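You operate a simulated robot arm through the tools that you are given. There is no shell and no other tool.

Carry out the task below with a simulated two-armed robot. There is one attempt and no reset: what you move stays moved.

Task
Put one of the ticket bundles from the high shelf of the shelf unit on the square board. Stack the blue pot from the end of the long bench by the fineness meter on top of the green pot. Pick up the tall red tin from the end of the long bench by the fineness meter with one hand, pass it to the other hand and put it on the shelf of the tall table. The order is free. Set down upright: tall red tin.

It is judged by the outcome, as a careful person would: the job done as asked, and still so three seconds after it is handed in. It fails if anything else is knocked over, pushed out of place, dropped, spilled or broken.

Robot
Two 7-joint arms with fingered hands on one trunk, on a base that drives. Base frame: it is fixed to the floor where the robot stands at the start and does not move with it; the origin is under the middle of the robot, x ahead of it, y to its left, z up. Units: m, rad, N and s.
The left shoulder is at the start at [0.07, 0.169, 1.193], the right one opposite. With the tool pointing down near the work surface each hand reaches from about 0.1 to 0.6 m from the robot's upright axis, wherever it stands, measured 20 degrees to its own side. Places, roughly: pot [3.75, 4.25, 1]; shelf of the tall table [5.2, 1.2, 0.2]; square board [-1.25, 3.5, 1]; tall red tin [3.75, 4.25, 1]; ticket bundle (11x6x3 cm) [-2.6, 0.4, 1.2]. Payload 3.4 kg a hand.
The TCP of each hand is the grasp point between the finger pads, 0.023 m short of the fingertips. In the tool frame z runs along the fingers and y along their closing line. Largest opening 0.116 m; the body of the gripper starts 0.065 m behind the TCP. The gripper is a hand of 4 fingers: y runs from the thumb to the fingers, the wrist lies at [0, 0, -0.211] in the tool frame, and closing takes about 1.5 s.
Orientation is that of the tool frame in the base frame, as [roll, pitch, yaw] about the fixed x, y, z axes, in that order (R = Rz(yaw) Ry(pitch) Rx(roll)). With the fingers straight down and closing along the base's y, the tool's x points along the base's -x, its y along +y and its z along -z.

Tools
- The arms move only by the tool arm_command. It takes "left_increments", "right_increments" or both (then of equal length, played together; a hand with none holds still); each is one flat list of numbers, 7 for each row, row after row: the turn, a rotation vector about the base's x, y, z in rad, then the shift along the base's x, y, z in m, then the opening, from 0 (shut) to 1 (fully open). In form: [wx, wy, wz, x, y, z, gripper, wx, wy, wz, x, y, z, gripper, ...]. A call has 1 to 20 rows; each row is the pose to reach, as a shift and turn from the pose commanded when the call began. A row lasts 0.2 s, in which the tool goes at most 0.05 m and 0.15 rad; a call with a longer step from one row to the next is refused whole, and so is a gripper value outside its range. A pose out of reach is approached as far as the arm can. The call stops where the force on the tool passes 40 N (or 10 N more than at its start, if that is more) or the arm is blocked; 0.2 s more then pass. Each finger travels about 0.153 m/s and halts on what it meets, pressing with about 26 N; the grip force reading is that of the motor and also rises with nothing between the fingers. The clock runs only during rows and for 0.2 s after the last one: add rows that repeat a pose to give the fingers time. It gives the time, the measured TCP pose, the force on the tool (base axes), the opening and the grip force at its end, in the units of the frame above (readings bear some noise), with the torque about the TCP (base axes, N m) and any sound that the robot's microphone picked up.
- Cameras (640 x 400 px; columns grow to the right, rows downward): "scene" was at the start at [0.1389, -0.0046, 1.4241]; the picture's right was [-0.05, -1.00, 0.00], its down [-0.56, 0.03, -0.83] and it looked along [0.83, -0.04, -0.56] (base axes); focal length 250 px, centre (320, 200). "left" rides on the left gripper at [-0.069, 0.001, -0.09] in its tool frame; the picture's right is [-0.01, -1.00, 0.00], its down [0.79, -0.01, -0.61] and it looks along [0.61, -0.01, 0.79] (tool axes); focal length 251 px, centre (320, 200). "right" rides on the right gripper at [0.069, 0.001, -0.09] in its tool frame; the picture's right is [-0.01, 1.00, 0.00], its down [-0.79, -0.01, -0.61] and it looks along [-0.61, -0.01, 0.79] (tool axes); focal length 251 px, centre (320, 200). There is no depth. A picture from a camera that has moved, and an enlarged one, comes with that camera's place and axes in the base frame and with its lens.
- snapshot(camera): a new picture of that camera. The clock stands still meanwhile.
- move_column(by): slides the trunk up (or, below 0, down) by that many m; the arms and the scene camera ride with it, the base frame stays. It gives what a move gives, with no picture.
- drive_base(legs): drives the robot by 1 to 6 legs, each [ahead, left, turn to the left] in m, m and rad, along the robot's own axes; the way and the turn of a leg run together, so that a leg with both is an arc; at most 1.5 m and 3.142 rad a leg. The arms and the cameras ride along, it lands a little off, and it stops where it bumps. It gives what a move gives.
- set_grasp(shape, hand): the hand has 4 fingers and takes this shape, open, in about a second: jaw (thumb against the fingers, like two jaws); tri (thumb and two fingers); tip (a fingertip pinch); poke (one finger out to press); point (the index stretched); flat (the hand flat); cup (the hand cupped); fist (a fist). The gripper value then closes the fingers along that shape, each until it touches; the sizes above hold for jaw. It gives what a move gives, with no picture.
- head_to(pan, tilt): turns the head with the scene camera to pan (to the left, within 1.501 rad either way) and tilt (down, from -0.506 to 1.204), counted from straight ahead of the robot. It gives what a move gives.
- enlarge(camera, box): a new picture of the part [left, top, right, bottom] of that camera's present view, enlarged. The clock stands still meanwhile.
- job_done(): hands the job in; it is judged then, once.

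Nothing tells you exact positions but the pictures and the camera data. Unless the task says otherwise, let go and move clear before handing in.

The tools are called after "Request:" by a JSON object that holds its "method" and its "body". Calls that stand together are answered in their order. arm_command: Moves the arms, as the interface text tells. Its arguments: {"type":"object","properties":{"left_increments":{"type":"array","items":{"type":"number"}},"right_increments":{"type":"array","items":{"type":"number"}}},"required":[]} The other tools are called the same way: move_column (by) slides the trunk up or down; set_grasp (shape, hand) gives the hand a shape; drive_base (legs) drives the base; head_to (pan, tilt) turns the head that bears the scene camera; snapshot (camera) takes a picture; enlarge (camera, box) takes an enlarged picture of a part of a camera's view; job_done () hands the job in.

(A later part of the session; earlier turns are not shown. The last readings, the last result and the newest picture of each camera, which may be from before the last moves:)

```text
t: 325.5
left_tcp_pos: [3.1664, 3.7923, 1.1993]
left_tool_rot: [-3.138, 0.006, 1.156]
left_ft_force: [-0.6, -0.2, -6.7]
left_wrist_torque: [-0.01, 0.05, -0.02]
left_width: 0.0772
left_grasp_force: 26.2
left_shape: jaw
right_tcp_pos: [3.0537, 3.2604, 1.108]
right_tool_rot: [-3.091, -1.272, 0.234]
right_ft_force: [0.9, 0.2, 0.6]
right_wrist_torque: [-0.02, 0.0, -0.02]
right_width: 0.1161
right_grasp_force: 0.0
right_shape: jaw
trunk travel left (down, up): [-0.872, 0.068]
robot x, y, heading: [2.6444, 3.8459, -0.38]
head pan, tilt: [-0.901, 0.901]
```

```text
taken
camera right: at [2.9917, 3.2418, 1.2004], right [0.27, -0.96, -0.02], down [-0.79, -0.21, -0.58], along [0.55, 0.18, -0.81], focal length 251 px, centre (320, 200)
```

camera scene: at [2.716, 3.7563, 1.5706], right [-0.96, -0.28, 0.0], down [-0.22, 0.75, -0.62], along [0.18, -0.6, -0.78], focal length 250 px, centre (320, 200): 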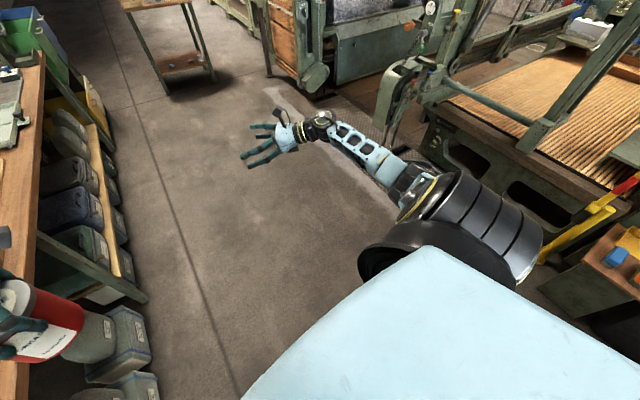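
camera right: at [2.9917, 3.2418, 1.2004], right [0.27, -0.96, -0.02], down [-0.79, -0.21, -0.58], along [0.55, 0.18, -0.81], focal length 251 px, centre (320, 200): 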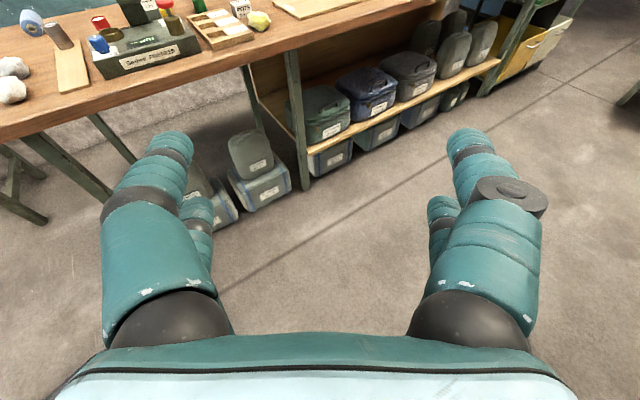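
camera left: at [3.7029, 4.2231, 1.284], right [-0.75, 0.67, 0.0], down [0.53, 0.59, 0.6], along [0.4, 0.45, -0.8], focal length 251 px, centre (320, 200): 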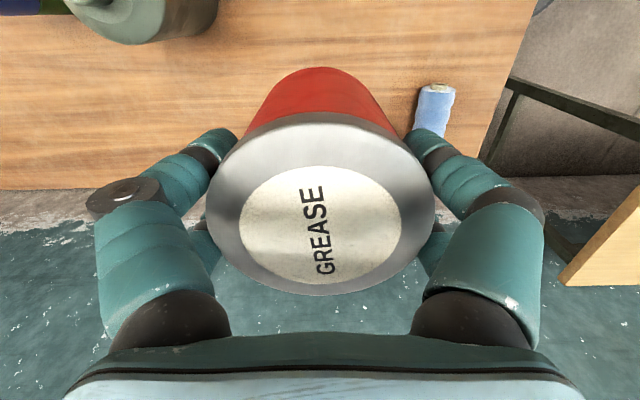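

The right hand is now in the ideal receiving pose with a natural elbow. Move the tin slightly forward-left for room, then bring the right hand to a pre-grasp.

Request:
{"method": "arm_command", "body": {"left_increments": [0, 0, 0, 0.022, 0.015, 0, 0.5, 0, 0, 0, 0.045, 0.031, 0, 0.5, 0, 0, 0, 0.068, 0.046, 0, 0.5, 0, 0, 0, 0.09, 0.062, 0, 0.5, 0, 0, 0, 0.09, 0.062, 0, 0.5]}}

Request:
{"method": "head_to", "body": {"pan": 0.0, "tilt": 0.7}}

Request:
{"method": "snapshot", "body": {"camera": "left"}}

Request:
{"method": "snapshot", "body": {"camera": "scene"}}

```text
t: 326.7
left_tcp_pos: [3.2567, 3.8543, 1.1978]
left_tool_rot: [-3.14, 0.007, 1.156]
left_ft_force: [0.0, 0.2, -6.5]
left_wrist_torque: [-0.04, 0.01, 0.02]
left_width: 0.0771
left_grasp_force: 26.5
left_shape: jaw
right_tcp_pos: [3.0529, 3.2616, 1.1078]
right_tool_rot: [-3.088, -1.271, 0.229]
right_ft_force: [0.0, 0.8, 0.3]
right_wrist_torque: [-0.01, 0.01, -0.02]
right_width: 0.1158
right_grasp_force: 0.1
right_shape: jaw
trunk travel left (down, up): [-0.872, 0.068]
robot x, y, heading: [2.6475, 3.848, -0.378]
head pan, tilt: [-0.901, 0.901]
```

```text
t: 327.9
left_tcp_pos: [3.255, 3.8535, 1.1962]
left_tool_rot: [-3.138, 0.008, 1.154]
left_ft_force: [-1.0, 0.1, -6.1]
left_wrist_torque: [-0.06, 0.04, 0.0]
left_width: 0.0772
left_grasp_force: 26.0
left_shape: jaw
right_tcp_pos: [3.0524, 3.262, 1.1076]
right_tool_rot: [-3.086, -1.269, 0.229]
right_ft_force: [-0.5, 0.2, -0.1]
right_wrist_torque: [-0.01, 0.01, -0.01]
right_width: 0.116
right_grasp_force: 0.0
right_shape: jaw
trunk travel left (down, up): [-0.872, 0.068]
robot x, y, heading: [2.6475, 3.8463, -0.383]
head pan, tilt: [0.0, 0.7]
```

```text
taken
camera left: at [3.2296, 3.7908, 1.2867], right [-0.92, 0.4, 0.0], down [0.32, 0.73, 0.6], along [0.24, 0.55, -0.8], focal length 251 px, centre (320, 200)
```

left: 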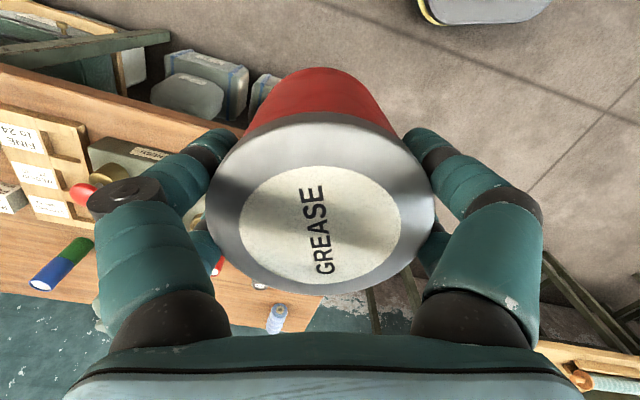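

```text
taken
camera scene: at [2.7737, 3.7971, 1.5866], right [-0.37, -0.93, 0.0], down [-0.6, 0.24, -0.76], along [0.71, -0.29, -0.65], focal length 250 px, centre (320, 200)
```

scene: 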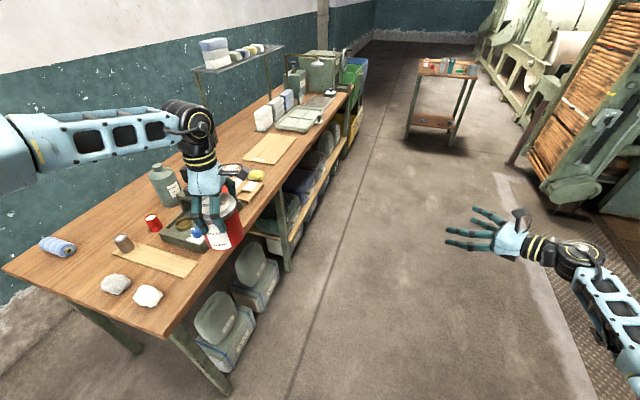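

Request:
{"method": "arm_command", "body": {"right_increments": [0, 0, 0.008, 0.0047, 0.0415, 0.002, 1, 0, 0, 0.016, 0.0095, 0.083, 0.004, 1, 0, 0, 0.024, 0.0142, 0.1244, 0.006, 1, 0, 0, 0.031, 0.019, 0.1658, 0.008, 1, 0, 0, 0.039, 0.0237, 0.2073, 0.01, 1, 0, 0, 0.047, 0.0284, 0.2488, 0.012, 1, 0, 0, 0.055, 0.0332, 0.2902, 0.014, 1, 0, 0, 0.063, 0.0379, 0.3317, 0.016, 1, 0, 0, 0.071, 0.0426, 0.3732, 0.018, 1, 0, 0, 0.078, 0.0474, 0.4146, 0.02, 1, 0, 0, 0.086, 0.0521, 0.4561, 0.022, 1, 0, 0, 0.094, 0.0569, 0.4975, 0.0235, 1, 0, 0, 0.1, 0.0616, 0.539, 0.0244, 1, 0, 0, 0.1, 0.0616, 0.539, 0.0244, 1]}}

Request:
{"method": "snapshot", "body": {"camera": "scene"}}

Request:
{"method": "snapshot", "body": {"camera": "right"}}

```text
t: 330.6
left_tcp_pos: [3.2538, 3.8516, 1.1968]
left_tool_rot: [-3.137, 0.007, 1.158]
left_ft_force: [0.4, -1.9, -6.1]
left_wrist_torque: [0.0, 0.02, 0.03]
left_width: 0.0769
left_grasp_force: 26.1
left_shape: jaw
right_tcp_pos: [3.0839, 3.7335, 1.0568]
right_tool_rot: [2.809, -1.1, 0.744]
right_ft_force: [-0.7, 0.2, 0.0]
right_wrist_torque: [0.02, -0.01, 0.0]
right_width: 0.1159
right_grasp_force: 0.1
right_shape: jaw
right hand out of reach, approached as far as the arm can: row 13
trunk travel left (down, up): [-0.872, 0.068]
robot x, y, heading: [2.6458, 3.8487, -0.382]
head pan, tilt: [0.0, 0.7]
stopped in row 13 (right hand): the arm was blocked; the commanded pose is now the measured one
```

```text
taken
camera scene: at [2.7727, 3.7954, 1.5867], right [-0.37, -0.93, 0.0], down [-0.6, 0.24, -0.76], along [0.71, -0.28, -0.64], focal length 250 px, centre (320, 200)
```

scene: 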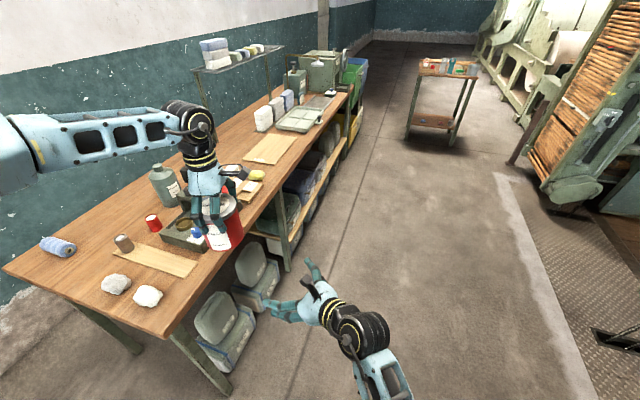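

```text
taken
camera right: at [3.033, 3.7247, 1.1558], right [0.42, -0.89, 0.14], down [-0.78, -0.44, -0.45], along [0.46, 0.08, -0.88], focal length 251 px, centre (320, 200)
```

right: 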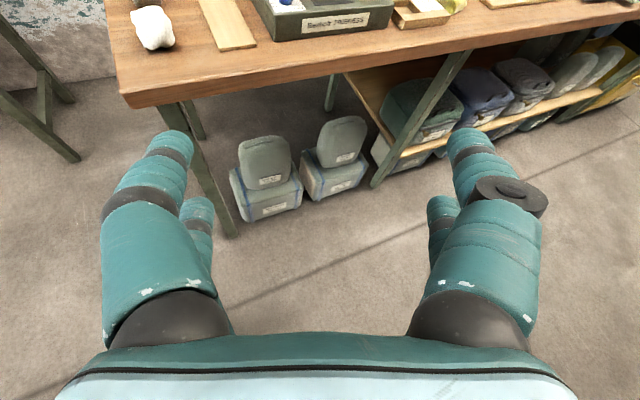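

Request:
{"method": "arm_command", "body": {"right_increments": [0.0, 0.0, 0.0, 0.02, -0.04, 0.02, 1, 0.052, -0.0104, 0.0792, 0.04, -0.05, 0.04, 1, 0.104, -0.0207, 0.1583, 0.05, -0.04, 0.06, 1, 0.156, -0.031, 0.2375, 0.05, -0.02, 0.07, 1, 0.2086, -0.0414, 0.3166, 0.046, 0, 0.075, 1, 0.2086, -0.0414, 0.3166, 0.046, 0, 0.075, 1]}}

Request:
{"method": "snapshot", "body": {"camera": "scene"}}

Request:
{"method": "snapshot", "body": {"camera": "right"}}

```text
t: 332.0
left_tcp_pos: [3.2567, 3.8536, 1.1961]
left_tool_rot: [-3.139, 0.007, 1.155]
left_ft_force: [-0.8, 0.0, -6.9]
left_wrist_torque: [-0.02, 0.02, 0.0]
left_width: 0.0771
left_grasp_force: 25.9
left_shape: jaw
right_tcp_pos: [3.1338, 3.7346, 1.1289]
right_tool_rot: [-3.136, -1.275, 0.749]
right_ft_force: [-0.4, -1.0, 0.3]
right_wrist_torque: [0.01, 0.01, -0.03]
right_width: 0.1163
right_grasp_force: 0.1
right_shape: jaw
trunk travel left (down, up): [-0.872, 0.068]
robot x, y, heading: [2.6468, 3.8449, -0.384]
head pan, tilt: [0.0, 0.7]
```

```text
taken
camera scene: at [2.7737, 3.7973, 1.5867], right [-0.37, -0.93, 0.0], down [-0.6, 0.24, -0.76], along [0.71, -0.29, -0.65], focal length 250 px, centre (320, 200)
```

scene: 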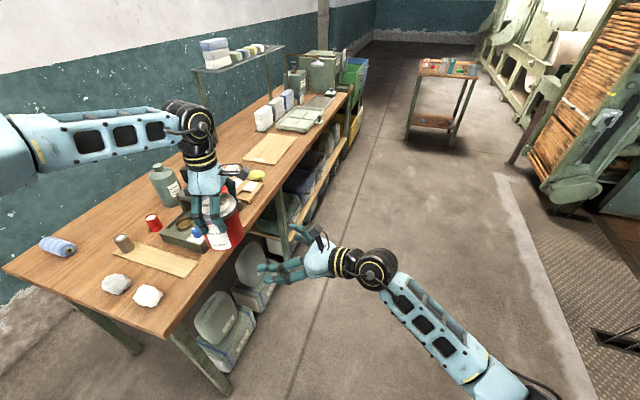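

```text
taken
camera right: at [3.0873, 3.6902, 1.2225], right [0.68, -0.73, -0.01], down [-0.6, -0.55, -0.58], along [0.42, 0.4, -0.81], focal length 251 px, centre (320, 200)
```

right: 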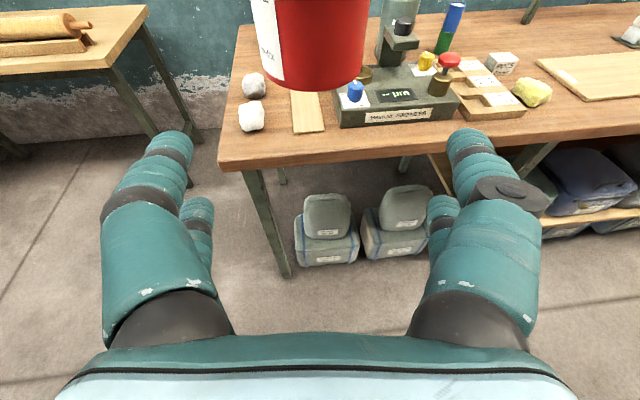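

Perfect pre-grasp; the tin is centred in the right hand's view. Advance most of the way and check.

Request:
{"method": "arm_command", "body": {"right_increments": [0, 0, 0, 0.0285, 0.0271, 0.001, 1, 0, 0, 0, 0.057, 0.0541, 0.002, 1, 0, 0, 0, 0.0856, 0.0812, 0.002, 1, 0, 0, 0, 0.0856, 0.0812, 0.002, 1]}}

Request:
{"method": "snapshot", "body": {"camera": "right"}}

Request:
{"method": "enlarge", "body": {"camera": "scene", "box": [150, 110, 390, 300]}}

```text
t: 333.0
left_tcp_pos: [3.2553, 3.8526, 1.1958]
left_tool_rot: [-3.138, 0.005, 1.155]
left_ft_force: [0.3, -0.1, -6.5]
left_wrist_torque: [-0.02, 0.03, 0.02]
left_width: 0.0769
left_grasp_force: 25.9
left_shape: jaw
right_tcp_pos: [3.219, 3.8145, 1.1328]
right_tool_rot: [-3.139, -1.276, 0.754]
right_ft_force: [0.7, 0.1, 0.0]
right_wrist_torque: [0.01, 0.03, 0.03]
right_width: 0.1158
right_grasp_force: 0.1
right_shape: jaw
trunk travel left (down, up): [-0.872, 0.068]
robot x, y, heading: [2.6474, 3.8447, -0.381]
head pan, tilt: [0.0, 0.7]
```

```text
taken
camera right: at [3.1719, 3.7697, 1.2254], right [0.68, -0.73, -0.01], down [-0.6, -0.55, -0.58], along [0.42, 0.4, -0.81], focal length 251 px, centre (320, 200)
```

right: 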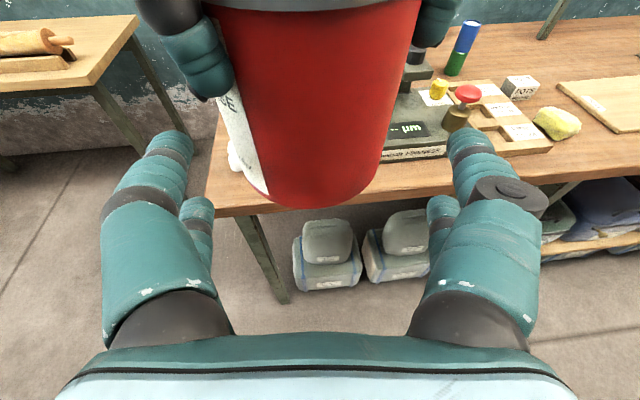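

```text
2.11 times, centred on (270, 205) of scene
camera zoom: at [2.7734, 3.7967, 1.5867], right [-0.37, -0.93, 0.0], down [-0.6, 0.24, -0.76], along [0.71, -0.28, -0.65], focal length 527 px, centre (425, 190)
```

zoom: 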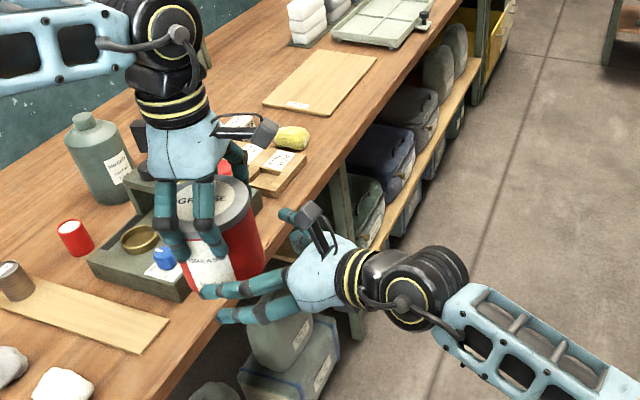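

Everything lines up. Advance the last 4 cm and close the right hand.

Request:
{"method": "arm_command", "body": {"right_increments": [0, 0, 0, 0.0145, 0.0142, -0.001, 1, 0, 0, 0, 0.029, 0.0284, -0.001, 1, 0, 0, 0, 0.029, 0.0284, -0.001, 1]}}

Request:
{"method": "snapshot", "body": {"camera": "right"}}

Request:
{"method": "enlarge", "body": {"camera": "scene", "box": [150, 110, 390, 300]}}

```text
t: 333.8
left_tcp_pos: [3.2547, 3.8532, 1.1968]
left_tool_rot: [-3.139, 0.005, 1.155]
left_ft_force: [-0.2, 0.0, -5.8]
left_wrist_torque: [-0.03, -0.01, 0.0]
left_width: 0.077
left_grasp_force: 25.9
left_shape: jaw
right_tcp_pos: [3.2487, 3.8443, 1.1313]
right_tool_rot: [-3.141, -1.276, 0.75]
right_ft_force: [-0.7, 0.5, -0.2]
right_wrist_torque: [0.01, -0.04, -0.01]
right_width: 0.1159
right_grasp_force: 0.1
right_shape: jaw
trunk travel left (down, up): [-0.872, 0.068]
robot x, y, heading: [2.6485, 3.8472, -0.385]
head pan, tilt: [0.0, 0.7]
```

```text
taken
camera right: at [3.2007, 3.7995, 1.2237], right [0.68, -0.73, -0.01], down [-0.6, -0.55, -0.58], along [0.42, 0.4, -0.81], focal length 251 px, centre (320, 200)
```

right: 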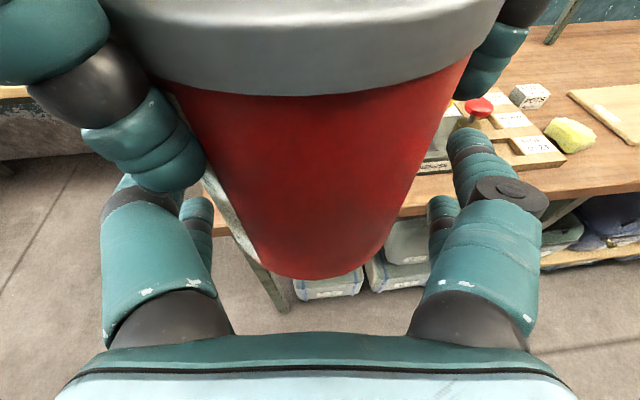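

```text
2.11 times, centred on (270, 205) of scene
camera zoom: at [2.7732, 3.7965, 1.5867], right [-0.37, -0.93, 0.0], down [-0.6, 0.24, -0.76], along [0.71, -0.28, -0.64], focal length 527 px, centre (425, 190)
```

zoom: 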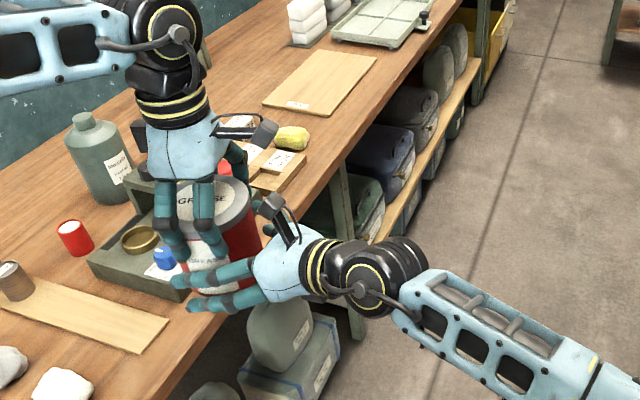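

Request:
{"method": "arm_command", "body": {"right_increments": [0, 0, 0, 0, 0, 0, 0.9, 0, 0, 0, 0, 0, 0, 0.8, 0, 0, 0, 0, 0, 0, 0.7, 0, 0, 0, 0, 0, 0, 0.6, 0, 0, 0, 0, 0, 0, 0.5, 0, 0, 0, 0, 0, 0, 0.45, 0, 0, 0, 0, 0, 0, 0.45]}}

Request:
{"method": "snapshot", "body": {"camera": "right"}}

Request:
{"method": "enlarge", "body": {"camera": "scene", "box": [150, 110, 390, 300]}}

```text
t: 335.4
left_tcp_pos: [3.256, 3.854, 1.1957]
left_tool_rot: [-3.138, 0.007, 1.155]
left_ft_force: [1.4, -4.0, -6.4]
left_wrist_torque: [-0.16, -0.08, -0.07]
left_width: 0.0768
left_grasp_force: 25.9
left_shape: jaw
right_tcp_pos: [3.2483, 3.8449, 1.1309]
right_tool_rot: [-3.138, -1.273, 0.751]
right_ft_force: [-0.7, 3.4, 0.0]
right_wrist_torque: [-0.13, 0.07, 0.12]
right_width: 0.0903
right_grasp_force: 25.8
right_shape: jaw
trunk travel left (down, up): [-0.872, 0.068]
robot x, y, heading: [2.6472, 3.8474, -0.383]
head pan, tilt: [0.0, 0.7]
```

```text
taken
camera right: at [3.201, 3.8002, 1.2234], right [0.68, -0.73, -0.01], down [-0.6, -0.55, -0.58], along [0.42, 0.4, -0.81], focal length 251 px, centre (320, 200)
```

right: 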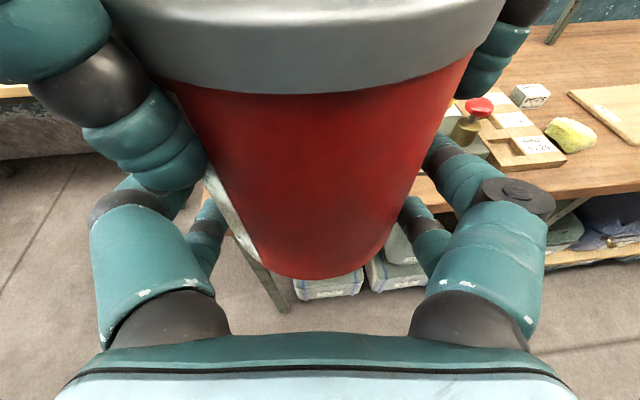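

```text
2.11 times, centred on (270, 205) of scene
camera zoom: at [2.7739, 3.7974, 1.5866], right [-0.37, -0.93, 0.0], down [-0.6, 0.24, -0.76], along [0.71, -0.29, -0.65], focal length 527 px, centre (425, 190)
```

zoom: 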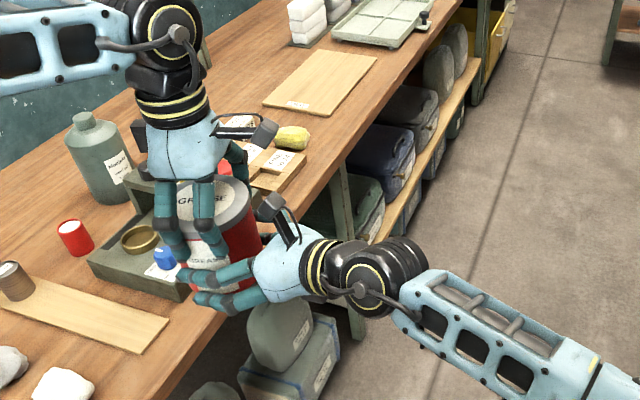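

Right hand grips at 90 mm / 26 N. Release the left hand and lift it clear.

Request:
{"method": "arm_command", "body": {"left_increments": [0, 0, 0, 0, 0, 0, 0.7, 0, 0, 0, 0, 0, 0, 0.8, 0, 0, 0, 0, 0, 0, 0.9, 0, 0, 0, 0, 0, 0, 1, 0, 0, 0, 0, 0, 0, 1, 0, 0, 0, 0, 0, 0, 1]}}

Request:
{"method": "snapshot", "body": {"camera": "left"}}

Request:
{"method": "snapshot", "body": {"camera": "right"}}

```text
t: 336.8
left_tcp_pos: [3.2559, 3.8524, 1.1966]
left_tool_rot: [-3.138, 0.006, 1.155]
left_ft_force: [-0.4, -0.1, 0.3]
left_wrist_torque: [-0.04, -0.01, -0.03]
left_width: 0.1158
left_grasp_force: 0.1
left_shape: jaw
right_tcp_pos: [3.2496, 3.8451, 1.1304]
right_tool_rot: [-3.14, -1.274, 0.751]
right_ft_force: [-0.6, -0.2, 1.0]
right_wrist_torque: [-0.07, 0.08, 0.02]
right_width: 0.0901
right_grasp_force: 26.4
right_shape: jaw
trunk travel left (down, up): [-0.872, 0.068]
robot x, y, heading: [2.6467, 3.8466, -0.381]
head pan, tilt: [0.0, 0.7]
```

```text
taken
camera left: at [3.2298, 3.7912, 1.2866], right [-0.92, 0.39, 0.0], down [0.32, 0.73, 0.6], along [0.23, 0.55, -0.8], focal length 251 px, centre (320, 200)
```

left: 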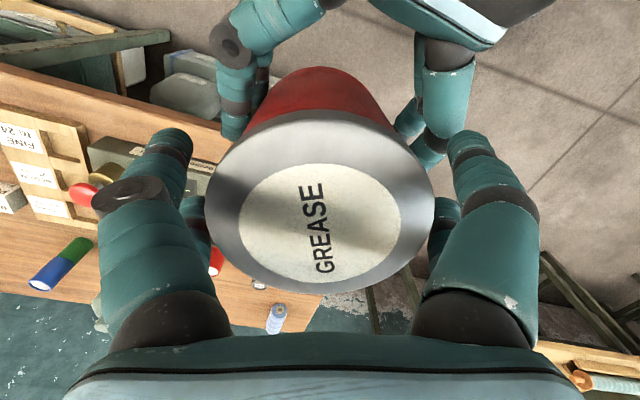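

```text
taken
camera right: at [3.201, 3.8, 1.2233], right [0.68, -0.73, -0.01], down [-0.6, -0.55, -0.58], along [0.42, 0.4, -0.81], focal length 251 px, centre (320, 200)
```

right: 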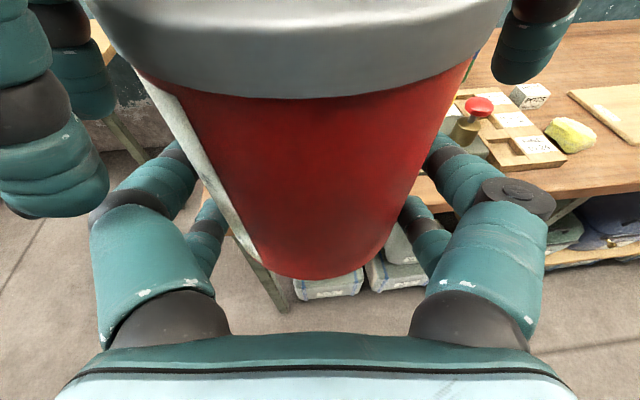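

Request:
{"method": "arm_command", "body": {"right_increments": [0, 0, 0, 0, 0, -0.025, 0.45, 0, 0, 0, 0, 0, -0.05, 0.45, 0, 0, 0, 0, 0, -0.08, 0.45, 0, 0, 0, 0, 0, -0.11, 0.45, 0, 0, 0, 0, 0, -0.13, 0.45, 0, 0, 0, 0, 0, -0.13, 0.45]}}

Request:
{"method": "snapshot", "body": {"camera": "right"}}

Request:
{"method": "snapshot", "body": {"camera": "scene"}}

```text
t: 338.2
left_tcp_pos: [3.2566, 3.8535, 1.1967]
left_tool_rot: [-3.137, 0.003, 1.156]
left_ft_force: [0.4, 0.6, -0.1]
left_wrist_torque: [-0.01, -0.02, 0.01]
left_width: 0.1161
left_grasp_force: 0.0
left_shape: jaw
right_tcp_pos: [3.2421, 3.8418, 1.015]
right_tool_rot: [-3.137, -1.274, 0.748]
right_ft_force: [-1.0, -1.1, -0.3]
right_wrist_torque: [-0.1, 0.11, 0.01]
right_width: 0.0898
right_grasp_force: 25.7
right_shape: jaw
right hand out of reach, approached as far as the arm can: row 5, 6
trunk travel left (down, up): [-0.872, 0.068]
robot x, y, heading: [2.6481, 3.8431, -0.384]
head pan, tilt: [0.0, 0.7]
```

```text
taken
camera right: at [3.1956, 3.7975, 1.1081], right [0.68, -0.73, -0.01], down [-0.6, -0.55, -0.58], along [0.42, 0.4, -0.81], focal length 251 px, centre (320, 200)
```

right: 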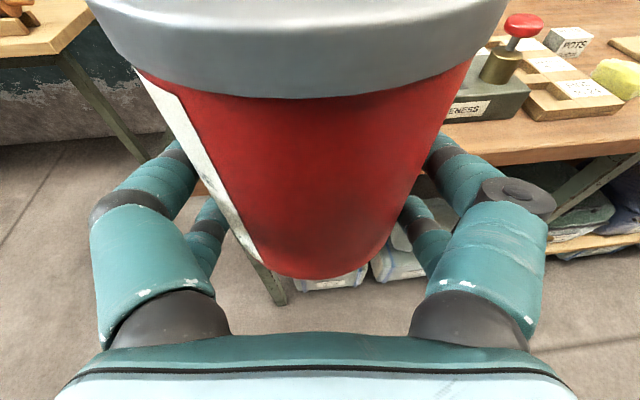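

```text
taken
camera scene: at [2.7737, 3.7964, 1.5866], right [-0.37, -0.93, 0.0], down [-0.6, 0.24, -0.76], along [0.71, -0.28, -0.65], focal length 250 px, centre (320, 200)
```

scene: 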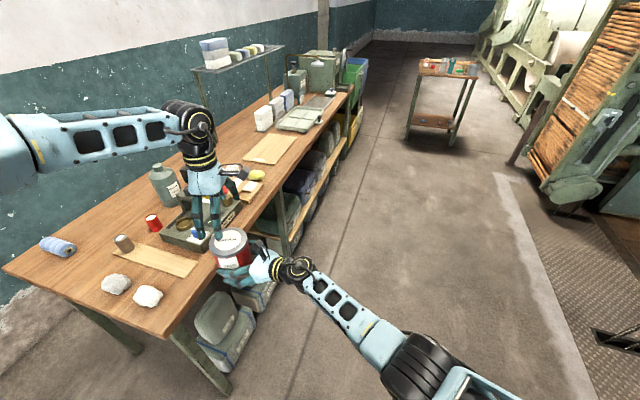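

Hand-over done: the right hand holds the tin. Turn away from the bench and head along the aisle towards the tall table.

Request:
{"method": "drive_base", "body": {"legs": [[0, 0, -0.32], [0, -0.35, 0]]}}

Request:
{"method": "arm_command", "body": {"right_increments": [0, 0, 0, -0.026, -0.03, 0, 0.45, 0, 0, 0, -0.052, -0.061, 0, 0.45, 0, 0, 0, -0.078, -0.091, 0, 0.45, 0, 0, 0, -0.104, -0.122, 0, 0.45, 0, 0, 0, -0.13, -0.152, 0, 0.45, 0, 0, 0, -0.156, -0.183, 0, 0.45, 0, 0, 0, -0.156, -0.183, 0, 0.45]}}

Request:
{"method": "head_to", "body": {"pan": 0.0, "tilt": 0.4}}

Request:
{"method": "snapshot", "body": {"camera": "scene"}}

Request:
{"method": "enlarge", "body": {"camera": "scene", "box": [260, 80, 480, 260]}}

```text
t: 341.6
left_tcp_pos: [2.9999, 3.393, 1.1965]
left_tool_rot: [-3.138, 0.009, 0.845]
left_ft_force: [-0.5, -0.4, -0.3]
left_wrist_torque: [-0.03, 0.01, 0.01]
left_width: 0.1159
left_grasp_force: 0.0
left_shape: jaw
right_tcp_pos: [2.9839, 3.3851, 1.014]
right_tool_rot: [3.141, -1.273, 0.439]
right_ft_force: [0.7, -0.4, 0.5]
right_wrist_torque: [-0.1, 0.09, -0.02]
right_width: 0.0899
right_grasp_force: 26.6
right_shape: jaw
trunk travel left (down, up): [-0.872, 0.068]
robot x, y, heading: [2.4143, 3.5731, -0.696]
head pan, tilt: [0.0, 0.7]
```

```text
t: 343.1
left_tcp_pos: [2.9981, 3.3896, 1.1967]
left_tool_rot: [-3.139, 0.007, 0.845]
left_ft_force: [0.1, 0.6, -0.7]
left_wrist_torque: [0.0, -0.03, 0.0]
left_width: 0.116
left_grasp_force: 0.1
left_shape: jaw
right_tcp_pos: [2.8256, 3.2, 1.0142]
right_tool_rot: [-3.138, -1.272, 0.436]
right_ft_force: [0.8, -0.4, 0.2]
right_wrist_torque: [-0.11, 0.08, -0.02]
right_width: 0.0898
right_grasp_force: 26.0
right_shape: jaw
trunk travel left (down, up): [-0.872, 0.068]
robot x, y, heading: [2.4116, 3.5707, -0.697]
head pan, tilt: [0.0, 0.7]
```

```text
t: 343.9
left_tcp_pos: [2.9993, 3.3911, 1.1958]
left_tool_rot: [-3.138, 0.005, 0.847]
left_ft_force: [-0.3, -0.1, 0.0]
left_wrist_torque: [-0.04, 0.01, 0.01]
left_width: 0.1159
left_grasp_force: 0.1
left_shape: jaw
right_tcp_pos: [2.8258, 3.1995, 1.0142]
right_tool_rot: [-3.139, -1.273, 0.435]
right_ft_force: [-0.1, 0.7, -0.2]
right_wrist_torque: [-0.07, 0.11, 0.01]
right_width: 0.0899
right_grasp_force: 26.0
right_shape: jaw
trunk travel left (down, up): [-0.872, 0.068]
robot x, y, heading: [2.4167, 3.5729, -0.698]
head pan, tilt: [0.0, 0.4]
```

```text
taken
camera scene: at [2.5275, 3.4796, 1.6134], right [-0.64, -0.77, 0.0], down [-0.3, 0.25, -0.92], along [0.71, -0.59, -0.39], focal length 250 px, centre (320, 200)
```

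scene: 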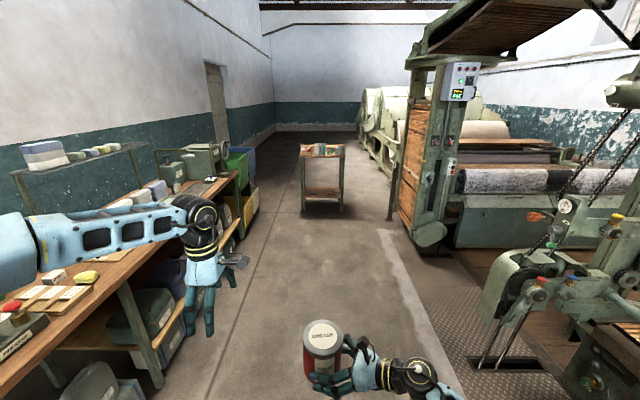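

```text
2.22 times, centred on (370, 170) of scene
camera zoom: at [2.5275, 3.4796, 1.6134], right [-0.64, -0.77, 0.0], down [-0.3, 0.25, -0.92], along [0.71, -0.59, -0.39], focal length 556 px, centre (209, 267)
```

zoom: 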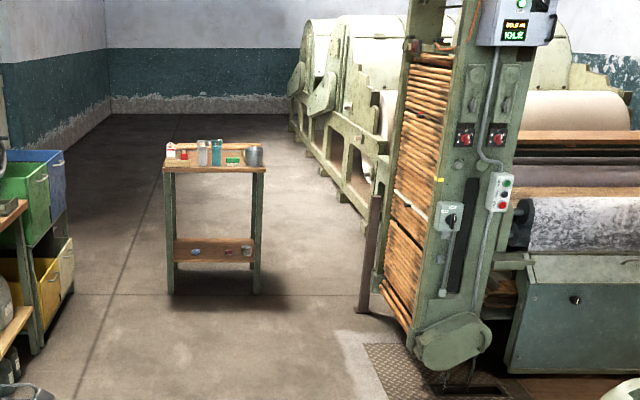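

The tall table is straight ahead (front ≈3.5 m away, shelf z≈0.21). Tin is upright in the right hand. Drive forward.

Request:
{"method": "drive_base", "body": {"legs": [[1.15, 0, 0], [1.15, 0, 0]]}}

Request:
{"method": "head_to", "body": {"pan": 0.0, "tilt": 0.6}}

Request:
{"method": "snapshot", "body": {"camera": "scene"}}

```text
t: 355.1
left_tcp_pos: [4.7522, 1.9561, 1.1973]
left_tool_rot: [-3.139, 0.005, 0.849]
left_ft_force: [-0.2, -0.9, 1.0]
left_wrist_torque: [0.05, -0.02, 0.02]
left_width: 0.1162
left_grasp_force: 0.2
left_shape: jaw
right_tcp_pos: [4.5811, 1.7646, 1.0137]
right_tool_rot: [-3.139, -1.274, 0.443]
right_ft_force: [0.1, -0.8, -0.5]
right_wrist_torque: [-0.09, 0.1, 0.02]
right_width: 0.0898
right_grasp_force: 25.9
right_shape: jaw
trunk travel left (down, up): [-0.872, 0.068]
robot x, y, heading: [4.1718, 2.1303, -0.684]
head pan, tilt: [0.0, 0.4]
```

```text
t: 355.9
left_tcp_pos: [4.754, 1.9553, 1.1962]
left_tool_rot: [-3.137, 0.005, 0.848]
left_ft_force: [0.0, -0.3, 0.5]
left_wrist_torque: [0.01, 0.01, -0.01]
left_width: 0.1157
left_grasp_force: 0.0
left_shape: jaw
right_tcp_pos: [4.5822, 1.7642, 1.0135]
right_tool_rot: [-3.136, -1.272, 0.442]
right_ft_force: [-1.6, 0.3, -0.4]
right_wrist_torque: [-0.06, 0.11, 0.02]
right_width: 0.09
right_grasp_force: 26.4
right_shape: jaw
trunk travel left (down, up): [-0.872, 0.068]
robot x, y, heading: [4.1687, 2.1354, -0.687]
head pan, tilt: [0.0, 0.6]
```

```text
taken
camera scene: at [4.2789, 2.0443, 1.5953], right [-0.64, -0.77, 0.0], down [-0.44, 0.36, -0.82], along [0.64, -0.52, -0.57], focal length 250 px, centre (320, 200)
```

scene: 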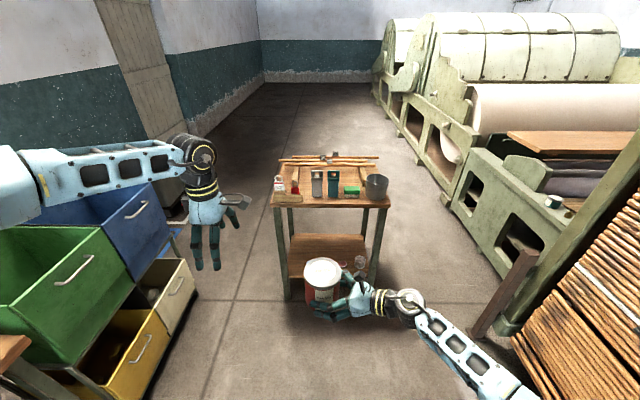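

Request:
{"method": "enlarge", "body": {"camera": "scene", "box": [250, 150, 410, 330]}}

```text
2.22 times, centred on (330, 240) of scene
camera zoom: at [4.2789, 2.0443, 1.5953], right [-0.64, -0.77, 0.0], down [-0.44, 0.36, -0.82], along [0.64, -0.52, -0.57], focal length 556 px, centre (298, 111)
```

zoom: 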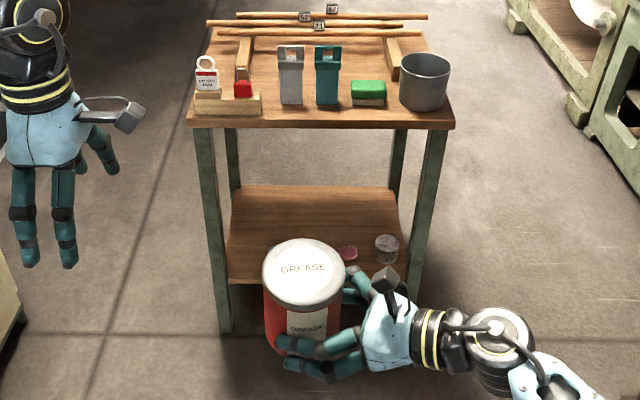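

Request:
{"method": "arm_command", "body": {"right_increments": [0, 0, 0, -0.02, -0.03, 0, 0.45, 0, 0, 0, -0.04, -0.06, 0, 0.45, 0, 0, 0, -0.06, -0.09, 0, 0.45, 0, 0, 0, -0.08, -0.12, 0, 0.45, 0, 0, 0, -0.1, -0.15, 0, 0.45]}}

Request:
{"method": "move_column", "body": {"by": -0.5}}

Request:
{"method": "snapshot", "body": {"camera": "scene"}}

Request:
{"method": "enlarge", "body": {"camera": "scene", "box": [230, 100, 430, 300]}}

```text
t: 357.1
left_tcp_pos: [4.7532, 1.9554, 1.1967]
left_tool_rot: [-3.138, 0.005, 0.852]
left_ft_force: [-0.8, 0.1, 0.0]
left_wrist_torque: [0.01, 0.01, 0.01]
left_width: 0.1161
left_grasp_force: 0.1
left_shape: jaw
right_tcp_pos: [4.5409, 1.7058, 1.0164]
right_tool_rot: [-3.135, -1.272, 0.438]
right_ft_force: [0.2, 1.0, -0.4]
right_wrist_torque: [-0.09, 0.12, 0.01]
right_width: 0.0899
right_grasp_force: 25.7
right_shape: jaw
right hand out of reach, approached as far as the arm can: row 3, 4, 5
trunk travel left (down, up): [-0.872, 0.068]
robot x, y, heading: [4.172, 2.1368, -0.688]
head pan, tilt: [0.0, 0.6]
```

```text
refused: -0.5 is not a number from -0.4 to 0.4
```

```text
taken
camera scene: at [4.2783, 2.0441, 1.5953], right [-0.64, -0.77, 0.0], down [-0.44, 0.36, -0.82], along [0.64, -0.52, -0.57], focal length 250 px, centre (320, 200)
```

scene: 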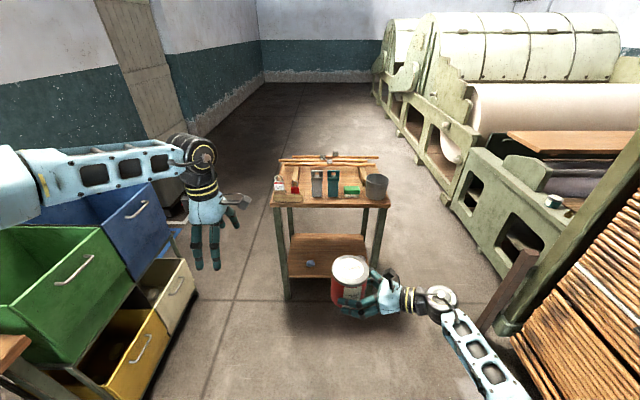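

```text
2.00 times, centred on (330, 200) of scene
camera zoom: at [4.2783, 2.0441, 1.5953], right [-0.64, -0.77, 0.0], down [-0.44, 0.36, -0.82], along [0.64, -0.52, -0.57], focal length 500 px, centre (300, 200)
```

zoom: 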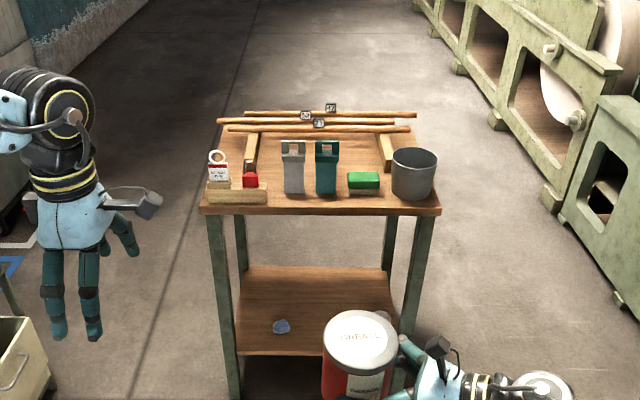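

Request:
{"method": "move_column", "body": {"by": -0.4}}

Request:
{"method": "head_to", "body": {"pan": 0.0, "tilt": 0.5}}

Request:
{"method": "snapshot", "body": {"camera": "scene"}}

Request:
{"method": "enlarge", "body": {"camera": "scene", "box": [230, 110, 430, 290]}}

Request:
{"method": "snapshot", "body": {"camera": "right"}}

```text
t: 360.9
left_tcp_pos: [4.7525, 1.9557, 0.7966]
left_tool_rot: [-3.138, 0.005, 0.849]
left_ft_force: [-0.6, 0.5, 0.3]
left_wrist_torque: [0.01, -0.02, -0.02]
left_width: 0.1159
left_grasp_force: 0.0
left_shape: jaw
right_tcp_pos: [4.5398, 1.7072, 0.614]
right_tool_rot: [-3.135, -1.273, 0.439]
right_ft_force: [-0.5, -0.1, -1.0]
right_wrist_torque: [-0.06, 0.08, 0.01]
right_width: 0.0898
right_grasp_force: 26.2
right_shape: jaw
trunk travel left (down, up): [-0.472, 0.468]
robot x, y, heading: [4.1687, 2.136, -0.689]
head pan, tilt: [0.0, 0.6]
```

```text
t: 361.6
left_tcp_pos: [4.7542, 1.9559, 0.7964]
left_tool_rot: [-3.138, 0.007, 0.849]
left_ft_force: [-1.3, -0.1, 1.0]
left_wrist_torque: [0.0, -0.01, -0.05]
left_width: 0.1159
left_grasp_force: 0.1
left_shape: jaw
right_tcp_pos: [4.5405, 1.7078, 0.6141]
right_tool_rot: [-3.135, -1.274, 0.438]
right_ft_force: [-0.3, -0.1, 0.2]
right_wrist_torque: [-0.09, 0.12, 0.0]
right_width: 0.0897
right_grasp_force: 25.8
right_shape: jaw
trunk travel left (down, up): [-0.472, 0.468]
robot x, y, heading: [4.1677, 2.1393, -0.688]
head pan, tilt: [0.0, 0.499]
```

```text
taken
camera scene: at [4.2804, 2.0429, 1.2043], right [-0.64, -0.77, 0.0], down [-0.37, 0.3, -0.88], along [0.68, -0.56, -0.48], focal length 250 px, centre (320, 200)
```

scene: 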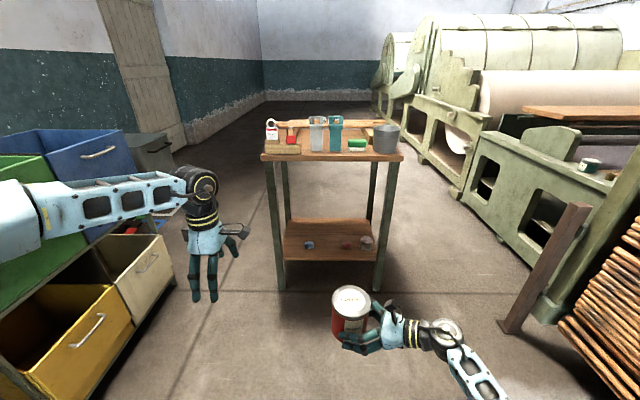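

```text
2.22 times, centred on (330, 200) of scene
camera zoom: at [4.2804, 2.0429, 1.2043], right [-0.64, -0.77, 0.0], down [-0.37, 0.3, -0.88], along [0.68, -0.56, -0.48], focal length 556 px, centre (298, 200)
```

zoom: 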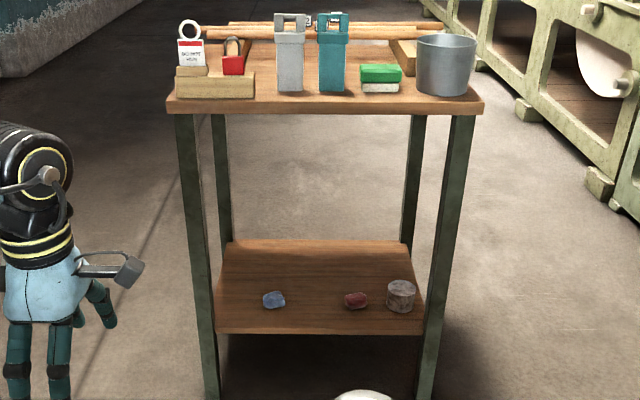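

```text
taken
camera right: at [4.4828, 1.6785, 0.7084], right [0.43, -0.9, -0.01], down [-0.74, -0.34, -0.58], along [0.52, 0.26, -0.81], focal length 251 px, centre (320, 200)
```

right: 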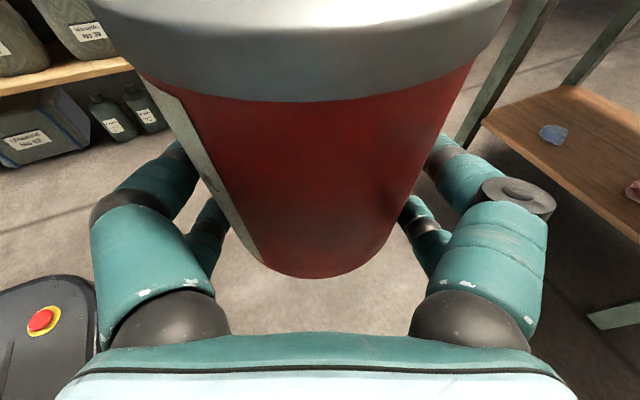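

The shelf has three small items in front (blue stone, red stone, cylinder) with an ~18 cm gap between the stones. I'll stow the left hand back, and turn the right hand to point forward.

Request:
{"method": "arm_command", "body": {"left_increments": [0, 0, 0, -0.025, 0.033, 0.015, 1, 0, 0, 0, -0.05, 0.066, 0.03, 1, 0, 0, 0, -0.075, 0.099, 0.045, 1, 0, 0, 0, -0.1, 0.132, 0.06, 1, 0, 0, 0, -0.12, 0.16, 0.08, 1, 0, 0, 0, -0.12, 0.16, 0.08, 1, 0, 0, 0, -0.12, 0.16, 0.08, 1], "right_increments": [0, 0, -0.13, -0.006, -0.008, 0, 0.45, 0, 0, -0.26, -0.012, -0.016, 0, 0.45, 0, 0, -0.39, -0.019, -0.023, 0, 0.45, 0, 0, -0.52, -0.025, -0.031, 0, 0.45, 0, 0, -0.65, -0.032, -0.039, 0, 0.45, 0, 0, -0.78, -0.038, -0.046, 0, 0.45, 0, 0, -0.9, -0.044, -0.054, 0, 0.45]}}

Request:
{"method": "snapshot", "body": {"camera": "scene"}}

```text
t: 363.2
left_tcp_pos: [4.6307, 2.1138, 0.8735]
left_tool_rot: [-3.137, 0.007, 0.85]
left_ft_force: [0.2, -0.1, 0.3]
left_wrist_torque: [0.0, -0.01, 0.02]
left_width: 0.1159
left_grasp_force: 0.0
left_shape: jaw
right_tcp_pos: [4.4974, 1.6519, 0.6164]
right_tool_rot: [-3.134, -1.271, -0.462]
right_ft_force: [0.2, -0.3, 0.5]
right_wrist_torque: [0.07, 0.17, -0.01]
right_width: 0.0897
right_grasp_force: 26.0
right_shape: jaw
trunk travel left (down, up): [-0.472, 0.468]
robot x, y, heading: [4.1714, 2.1354, -0.689]
head pan, tilt: [0.0, 0.499]
```

```text
taken
camera scene: at [4.2803, 2.0437, 1.2044], right [-0.64, -0.77, 0.0], down [-0.37, 0.3, -0.88], along [0.68, -0.56, -0.48], focal length 250 px, centre (320, 200)
```

scene: 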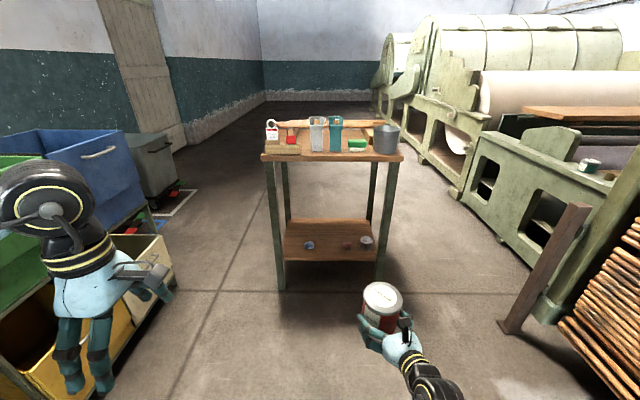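

Request:
{"method": "head_to", "body": {"pan": 0.9, "tilt": 0.6}}

Request:
{"method": "snapshot", "body": {"camera": "scene"}}

```text
t: 364.4
left_tcp_pos: [4.6302, 2.1123, 0.8738]
left_tool_rot: [-3.138, 0.004, 0.849]
left_ft_force: [0.2, -0.3, 0.1]
left_wrist_torque: [0.01, 0.01, 0.02]
left_width: 0.1156
left_grasp_force: 0.1
left_shape: jaw
right_tcp_pos: [4.496, 1.6517, 0.6164]
right_tool_rot: [-3.14, -1.273, -0.457]
right_ft_force: [-1.7, 0.4, -0.5]
right_wrist_torque: [0.01, 0.11, -0.01]
right_width: 0.0894
right_grasp_force: 26.0
right_shape: jaw
trunk travel left (down, up): [-0.472, 0.468]
robot x, y, heading: [4.1727, 2.1357, -0.687]
head pan, tilt: [0.901, 0.6]
```

```text
taken
camera scene: at [4.2964, 2.1193, 1.1953], right [0.21, -0.98, 0.0], down [-0.55, -0.12, -0.82], along [0.81, 0.17, -0.57], focal length 250 px, centre (320, 200)
```

scene: 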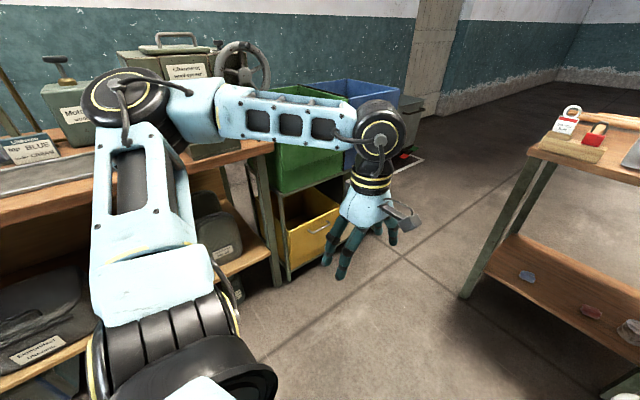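

Clear of the drawers. Shift the right hand toward the centre line so the tin lines up with the gap between the stones.

Request:
{"method": "arm_command", "body": {"right_increments": [0, 0, 0, 0.032, 0.0233, 0, 0.45, 0, 0, 0, 0.064, 0.0467, 0, 0.45, 0, 0, 0, 0.096, 0.07, 0, 0.45, 0, 0, 0, 0.096, 0.07, 0, 0.45]}}

Request:
{"method": "head_to", "body": {"pan": 0.0, "tilt": 0.5}}

Request:
{"method": "drive_base", "body": {"legs": [[0.35, 0, 0]]}}

Request:
{"method": "move_column", "body": {"by": -0.3}}

Request:
{"method": "snapshot", "body": {"camera": "scene"}}

```text
t: 365.1
left_tcp_pos: [4.6304, 2.1125, 0.8736]
left_tool_rot: [-3.138, 0.005, 0.848]
left_ft_force: [0.9, -0.2, 0.7]
left_wrist_torque: [0.0, -0.02, 0.0]
left_width: 0.1161
left_grasp_force: 0.0
left_shape: jaw
right_tcp_pos: [4.5335, 1.6663, 0.5791]
right_tool_rot: [2.648, -1.168, 0.026]
right_ft_force: [-0.1, 0.0, 0.4]
right_wrist_torque: [-0.01, 0.13, -0.01]
right_width: 0.0899
right_grasp_force: 26.6
right_shape: jaw
right hand out of reach, approached as far as the arm can: row 3
trunk travel left (down, up): [-0.472, 0.468]
robot x, y, heading: [4.1706, 2.134, -0.688]
head pan, tilt: [0.901, 0.6]
stopped in row 3 (right hand): the arm was blocked; the commanded pose is now the measured one
```

```text
t: 366.4
left_tcp_pos: [4.6298, 2.113, 0.8738]
left_tool_rot: [-3.139, 0.006, 0.85]
left_ft_force: [-0.4, -0.1, -0.4]
left_wrist_torque: [0.02, 0.04, 0.01]
left_width: 0.1158
left_grasp_force: 0.1
left_shape: jaw
right_tcp_pos: [4.5344, 1.6665, 0.5782]
right_tool_rot: [2.648, -1.17, 0.025]
right_ft_force: [-0.1, 0.5, -0.2]
right_wrist_torque: [0.04, 0.16, 0.03]
right_width: 0.0895
right_grasp_force: 26.8
right_shape: jaw
trunk travel left (down, up): [-0.472, 0.468]
robot x, y, heading: [4.172, 2.1311, -0.684]
head pan, tilt: [0.0, 0.499]
```

```text
t: 368.6
left_tcp_pos: [4.893, 1.8991, 0.8738]
left_tool_rot: [-3.139, 0.007, 0.85]
left_ft_force: [1.2, 0.3, 0.1]
left_wrist_torque: [0.0, -0.02, 0.02]
left_width: 0.1158
left_grasp_force: 0.0
left_shape: jaw
right_tcp_pos: [4.7969, 1.4513, 0.5792]
right_tool_rot: [2.652, -1.17, 0.027]
right_ft_force: [0.6, 0.3, -0.8]
right_wrist_torque: [0.0, 0.15, 0.0]
right_width: 0.0895
right_grasp_force: 25.3
right_shape: jaw
trunk travel left (down, up): [-0.472, 0.468]
robot x, y, heading: [4.4339, 1.9189, -0.687]
head pan, tilt: [0.0, 0.499]
```

```text
t: 371.6
left_tcp_pos: [4.893, 1.9002, 0.5742]
left_tool_rot: [-3.138, 0.006, 0.851]
left_ft_force: [0.1, 0.8, 0.3]
left_wrist_torque: [0.01, -0.03, 0.0]
left_width: 0.1159
left_grasp_force: 0.0
left_shape: jaw
right_tcp_pos: [4.7956, 1.4524, 0.2796]
right_tool_rot: [2.649, -1.17, 0.029]
right_ft_force: [0.4, -0.4, 0.3]
right_wrist_torque: [-0.01, 0.17, -0.03]
right_width: 0.0895
right_grasp_force: 25.7
right_shape: jaw
trunk travel left (down, up): [-0.172, 0.768]
robot x, y, heading: [4.4356, 1.9194, -0.69]
head pan, tilt: [0.0, 0.499]
```

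```text
taken
camera scene: at [4.5419, 1.8282, 0.9044], right [-0.63, -0.77, 0.0], down [-0.37, 0.3, -0.88], along [0.68, -0.56, -0.48], focal length 250 px, centre (320, 200)
```

scene: 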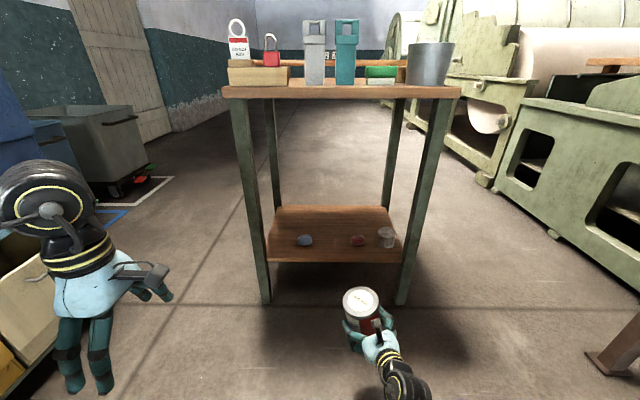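

The right arm was partly blocked by the body and the tin is tilted ~11°. I'll restore the hand's level orientation at its previous, unobstructed position.

Request:
{"method": "arm_command", "body": {"right_increments": [0, 0, 0, -0.012, -0.015, 0.02, 0.45, 0.0706, -0.066, -0.0122, -0.025, -0.031, 0.04, 0.45, 0.1412, -0.1321, -0.0244, -0.03, -0.036, 0.06, 0.45, 0.1412, -0.1321, -0.0244, -0.03, -0.036, 0.06, 0.45]}}

Request:
{"method": "snapshot", "body": {"camera": "right"}}

```text
t: 372.6
left_tcp_pos: [4.8918, 1.8996, 0.5734]
left_tool_rot: [-3.137, 0.005, 0.851]
left_ft_force: [-0.1, 0.2, 0.0]
left_wrist_torque: [-0.01, -0.01, -0.01]
left_width: 0.1158
left_grasp_force: 0.0
left_shape: jaw
right_tcp_pos: [4.767, 1.4153, 0.3397]
right_tool_rot: [-3.14, -1.272, -0.463]
right_ft_force: [-0.1, -0.2, -0.4]
right_wrist_torque: [0.03, 0.13, 0.02]
right_width: 0.0897
right_grasp_force: 25.9
right_shape: jaw
trunk travel left (down, up): [-0.172, 0.768]
robot x, y, heading: [4.4301, 1.9183, -0.689]
head pan, tilt: [0.0, 0.499]
```

```text
taken
camera right: at [4.7085, 1.4461, 0.4328], right [-0.45, -0.89, -0.01], down [-0.73, 0.37, -0.58], along [0.52, -0.25, -0.81], focal length 251 px, centre (320, 200)
```

right: 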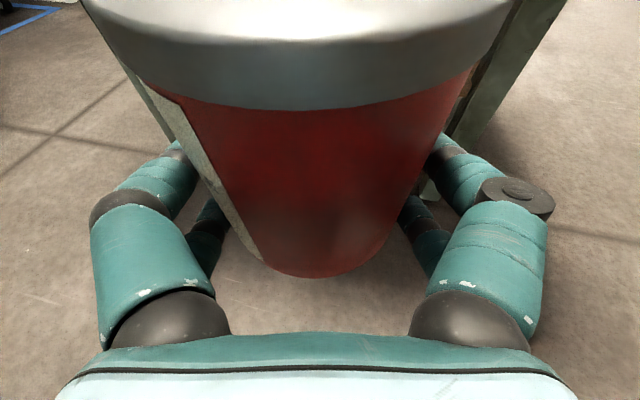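

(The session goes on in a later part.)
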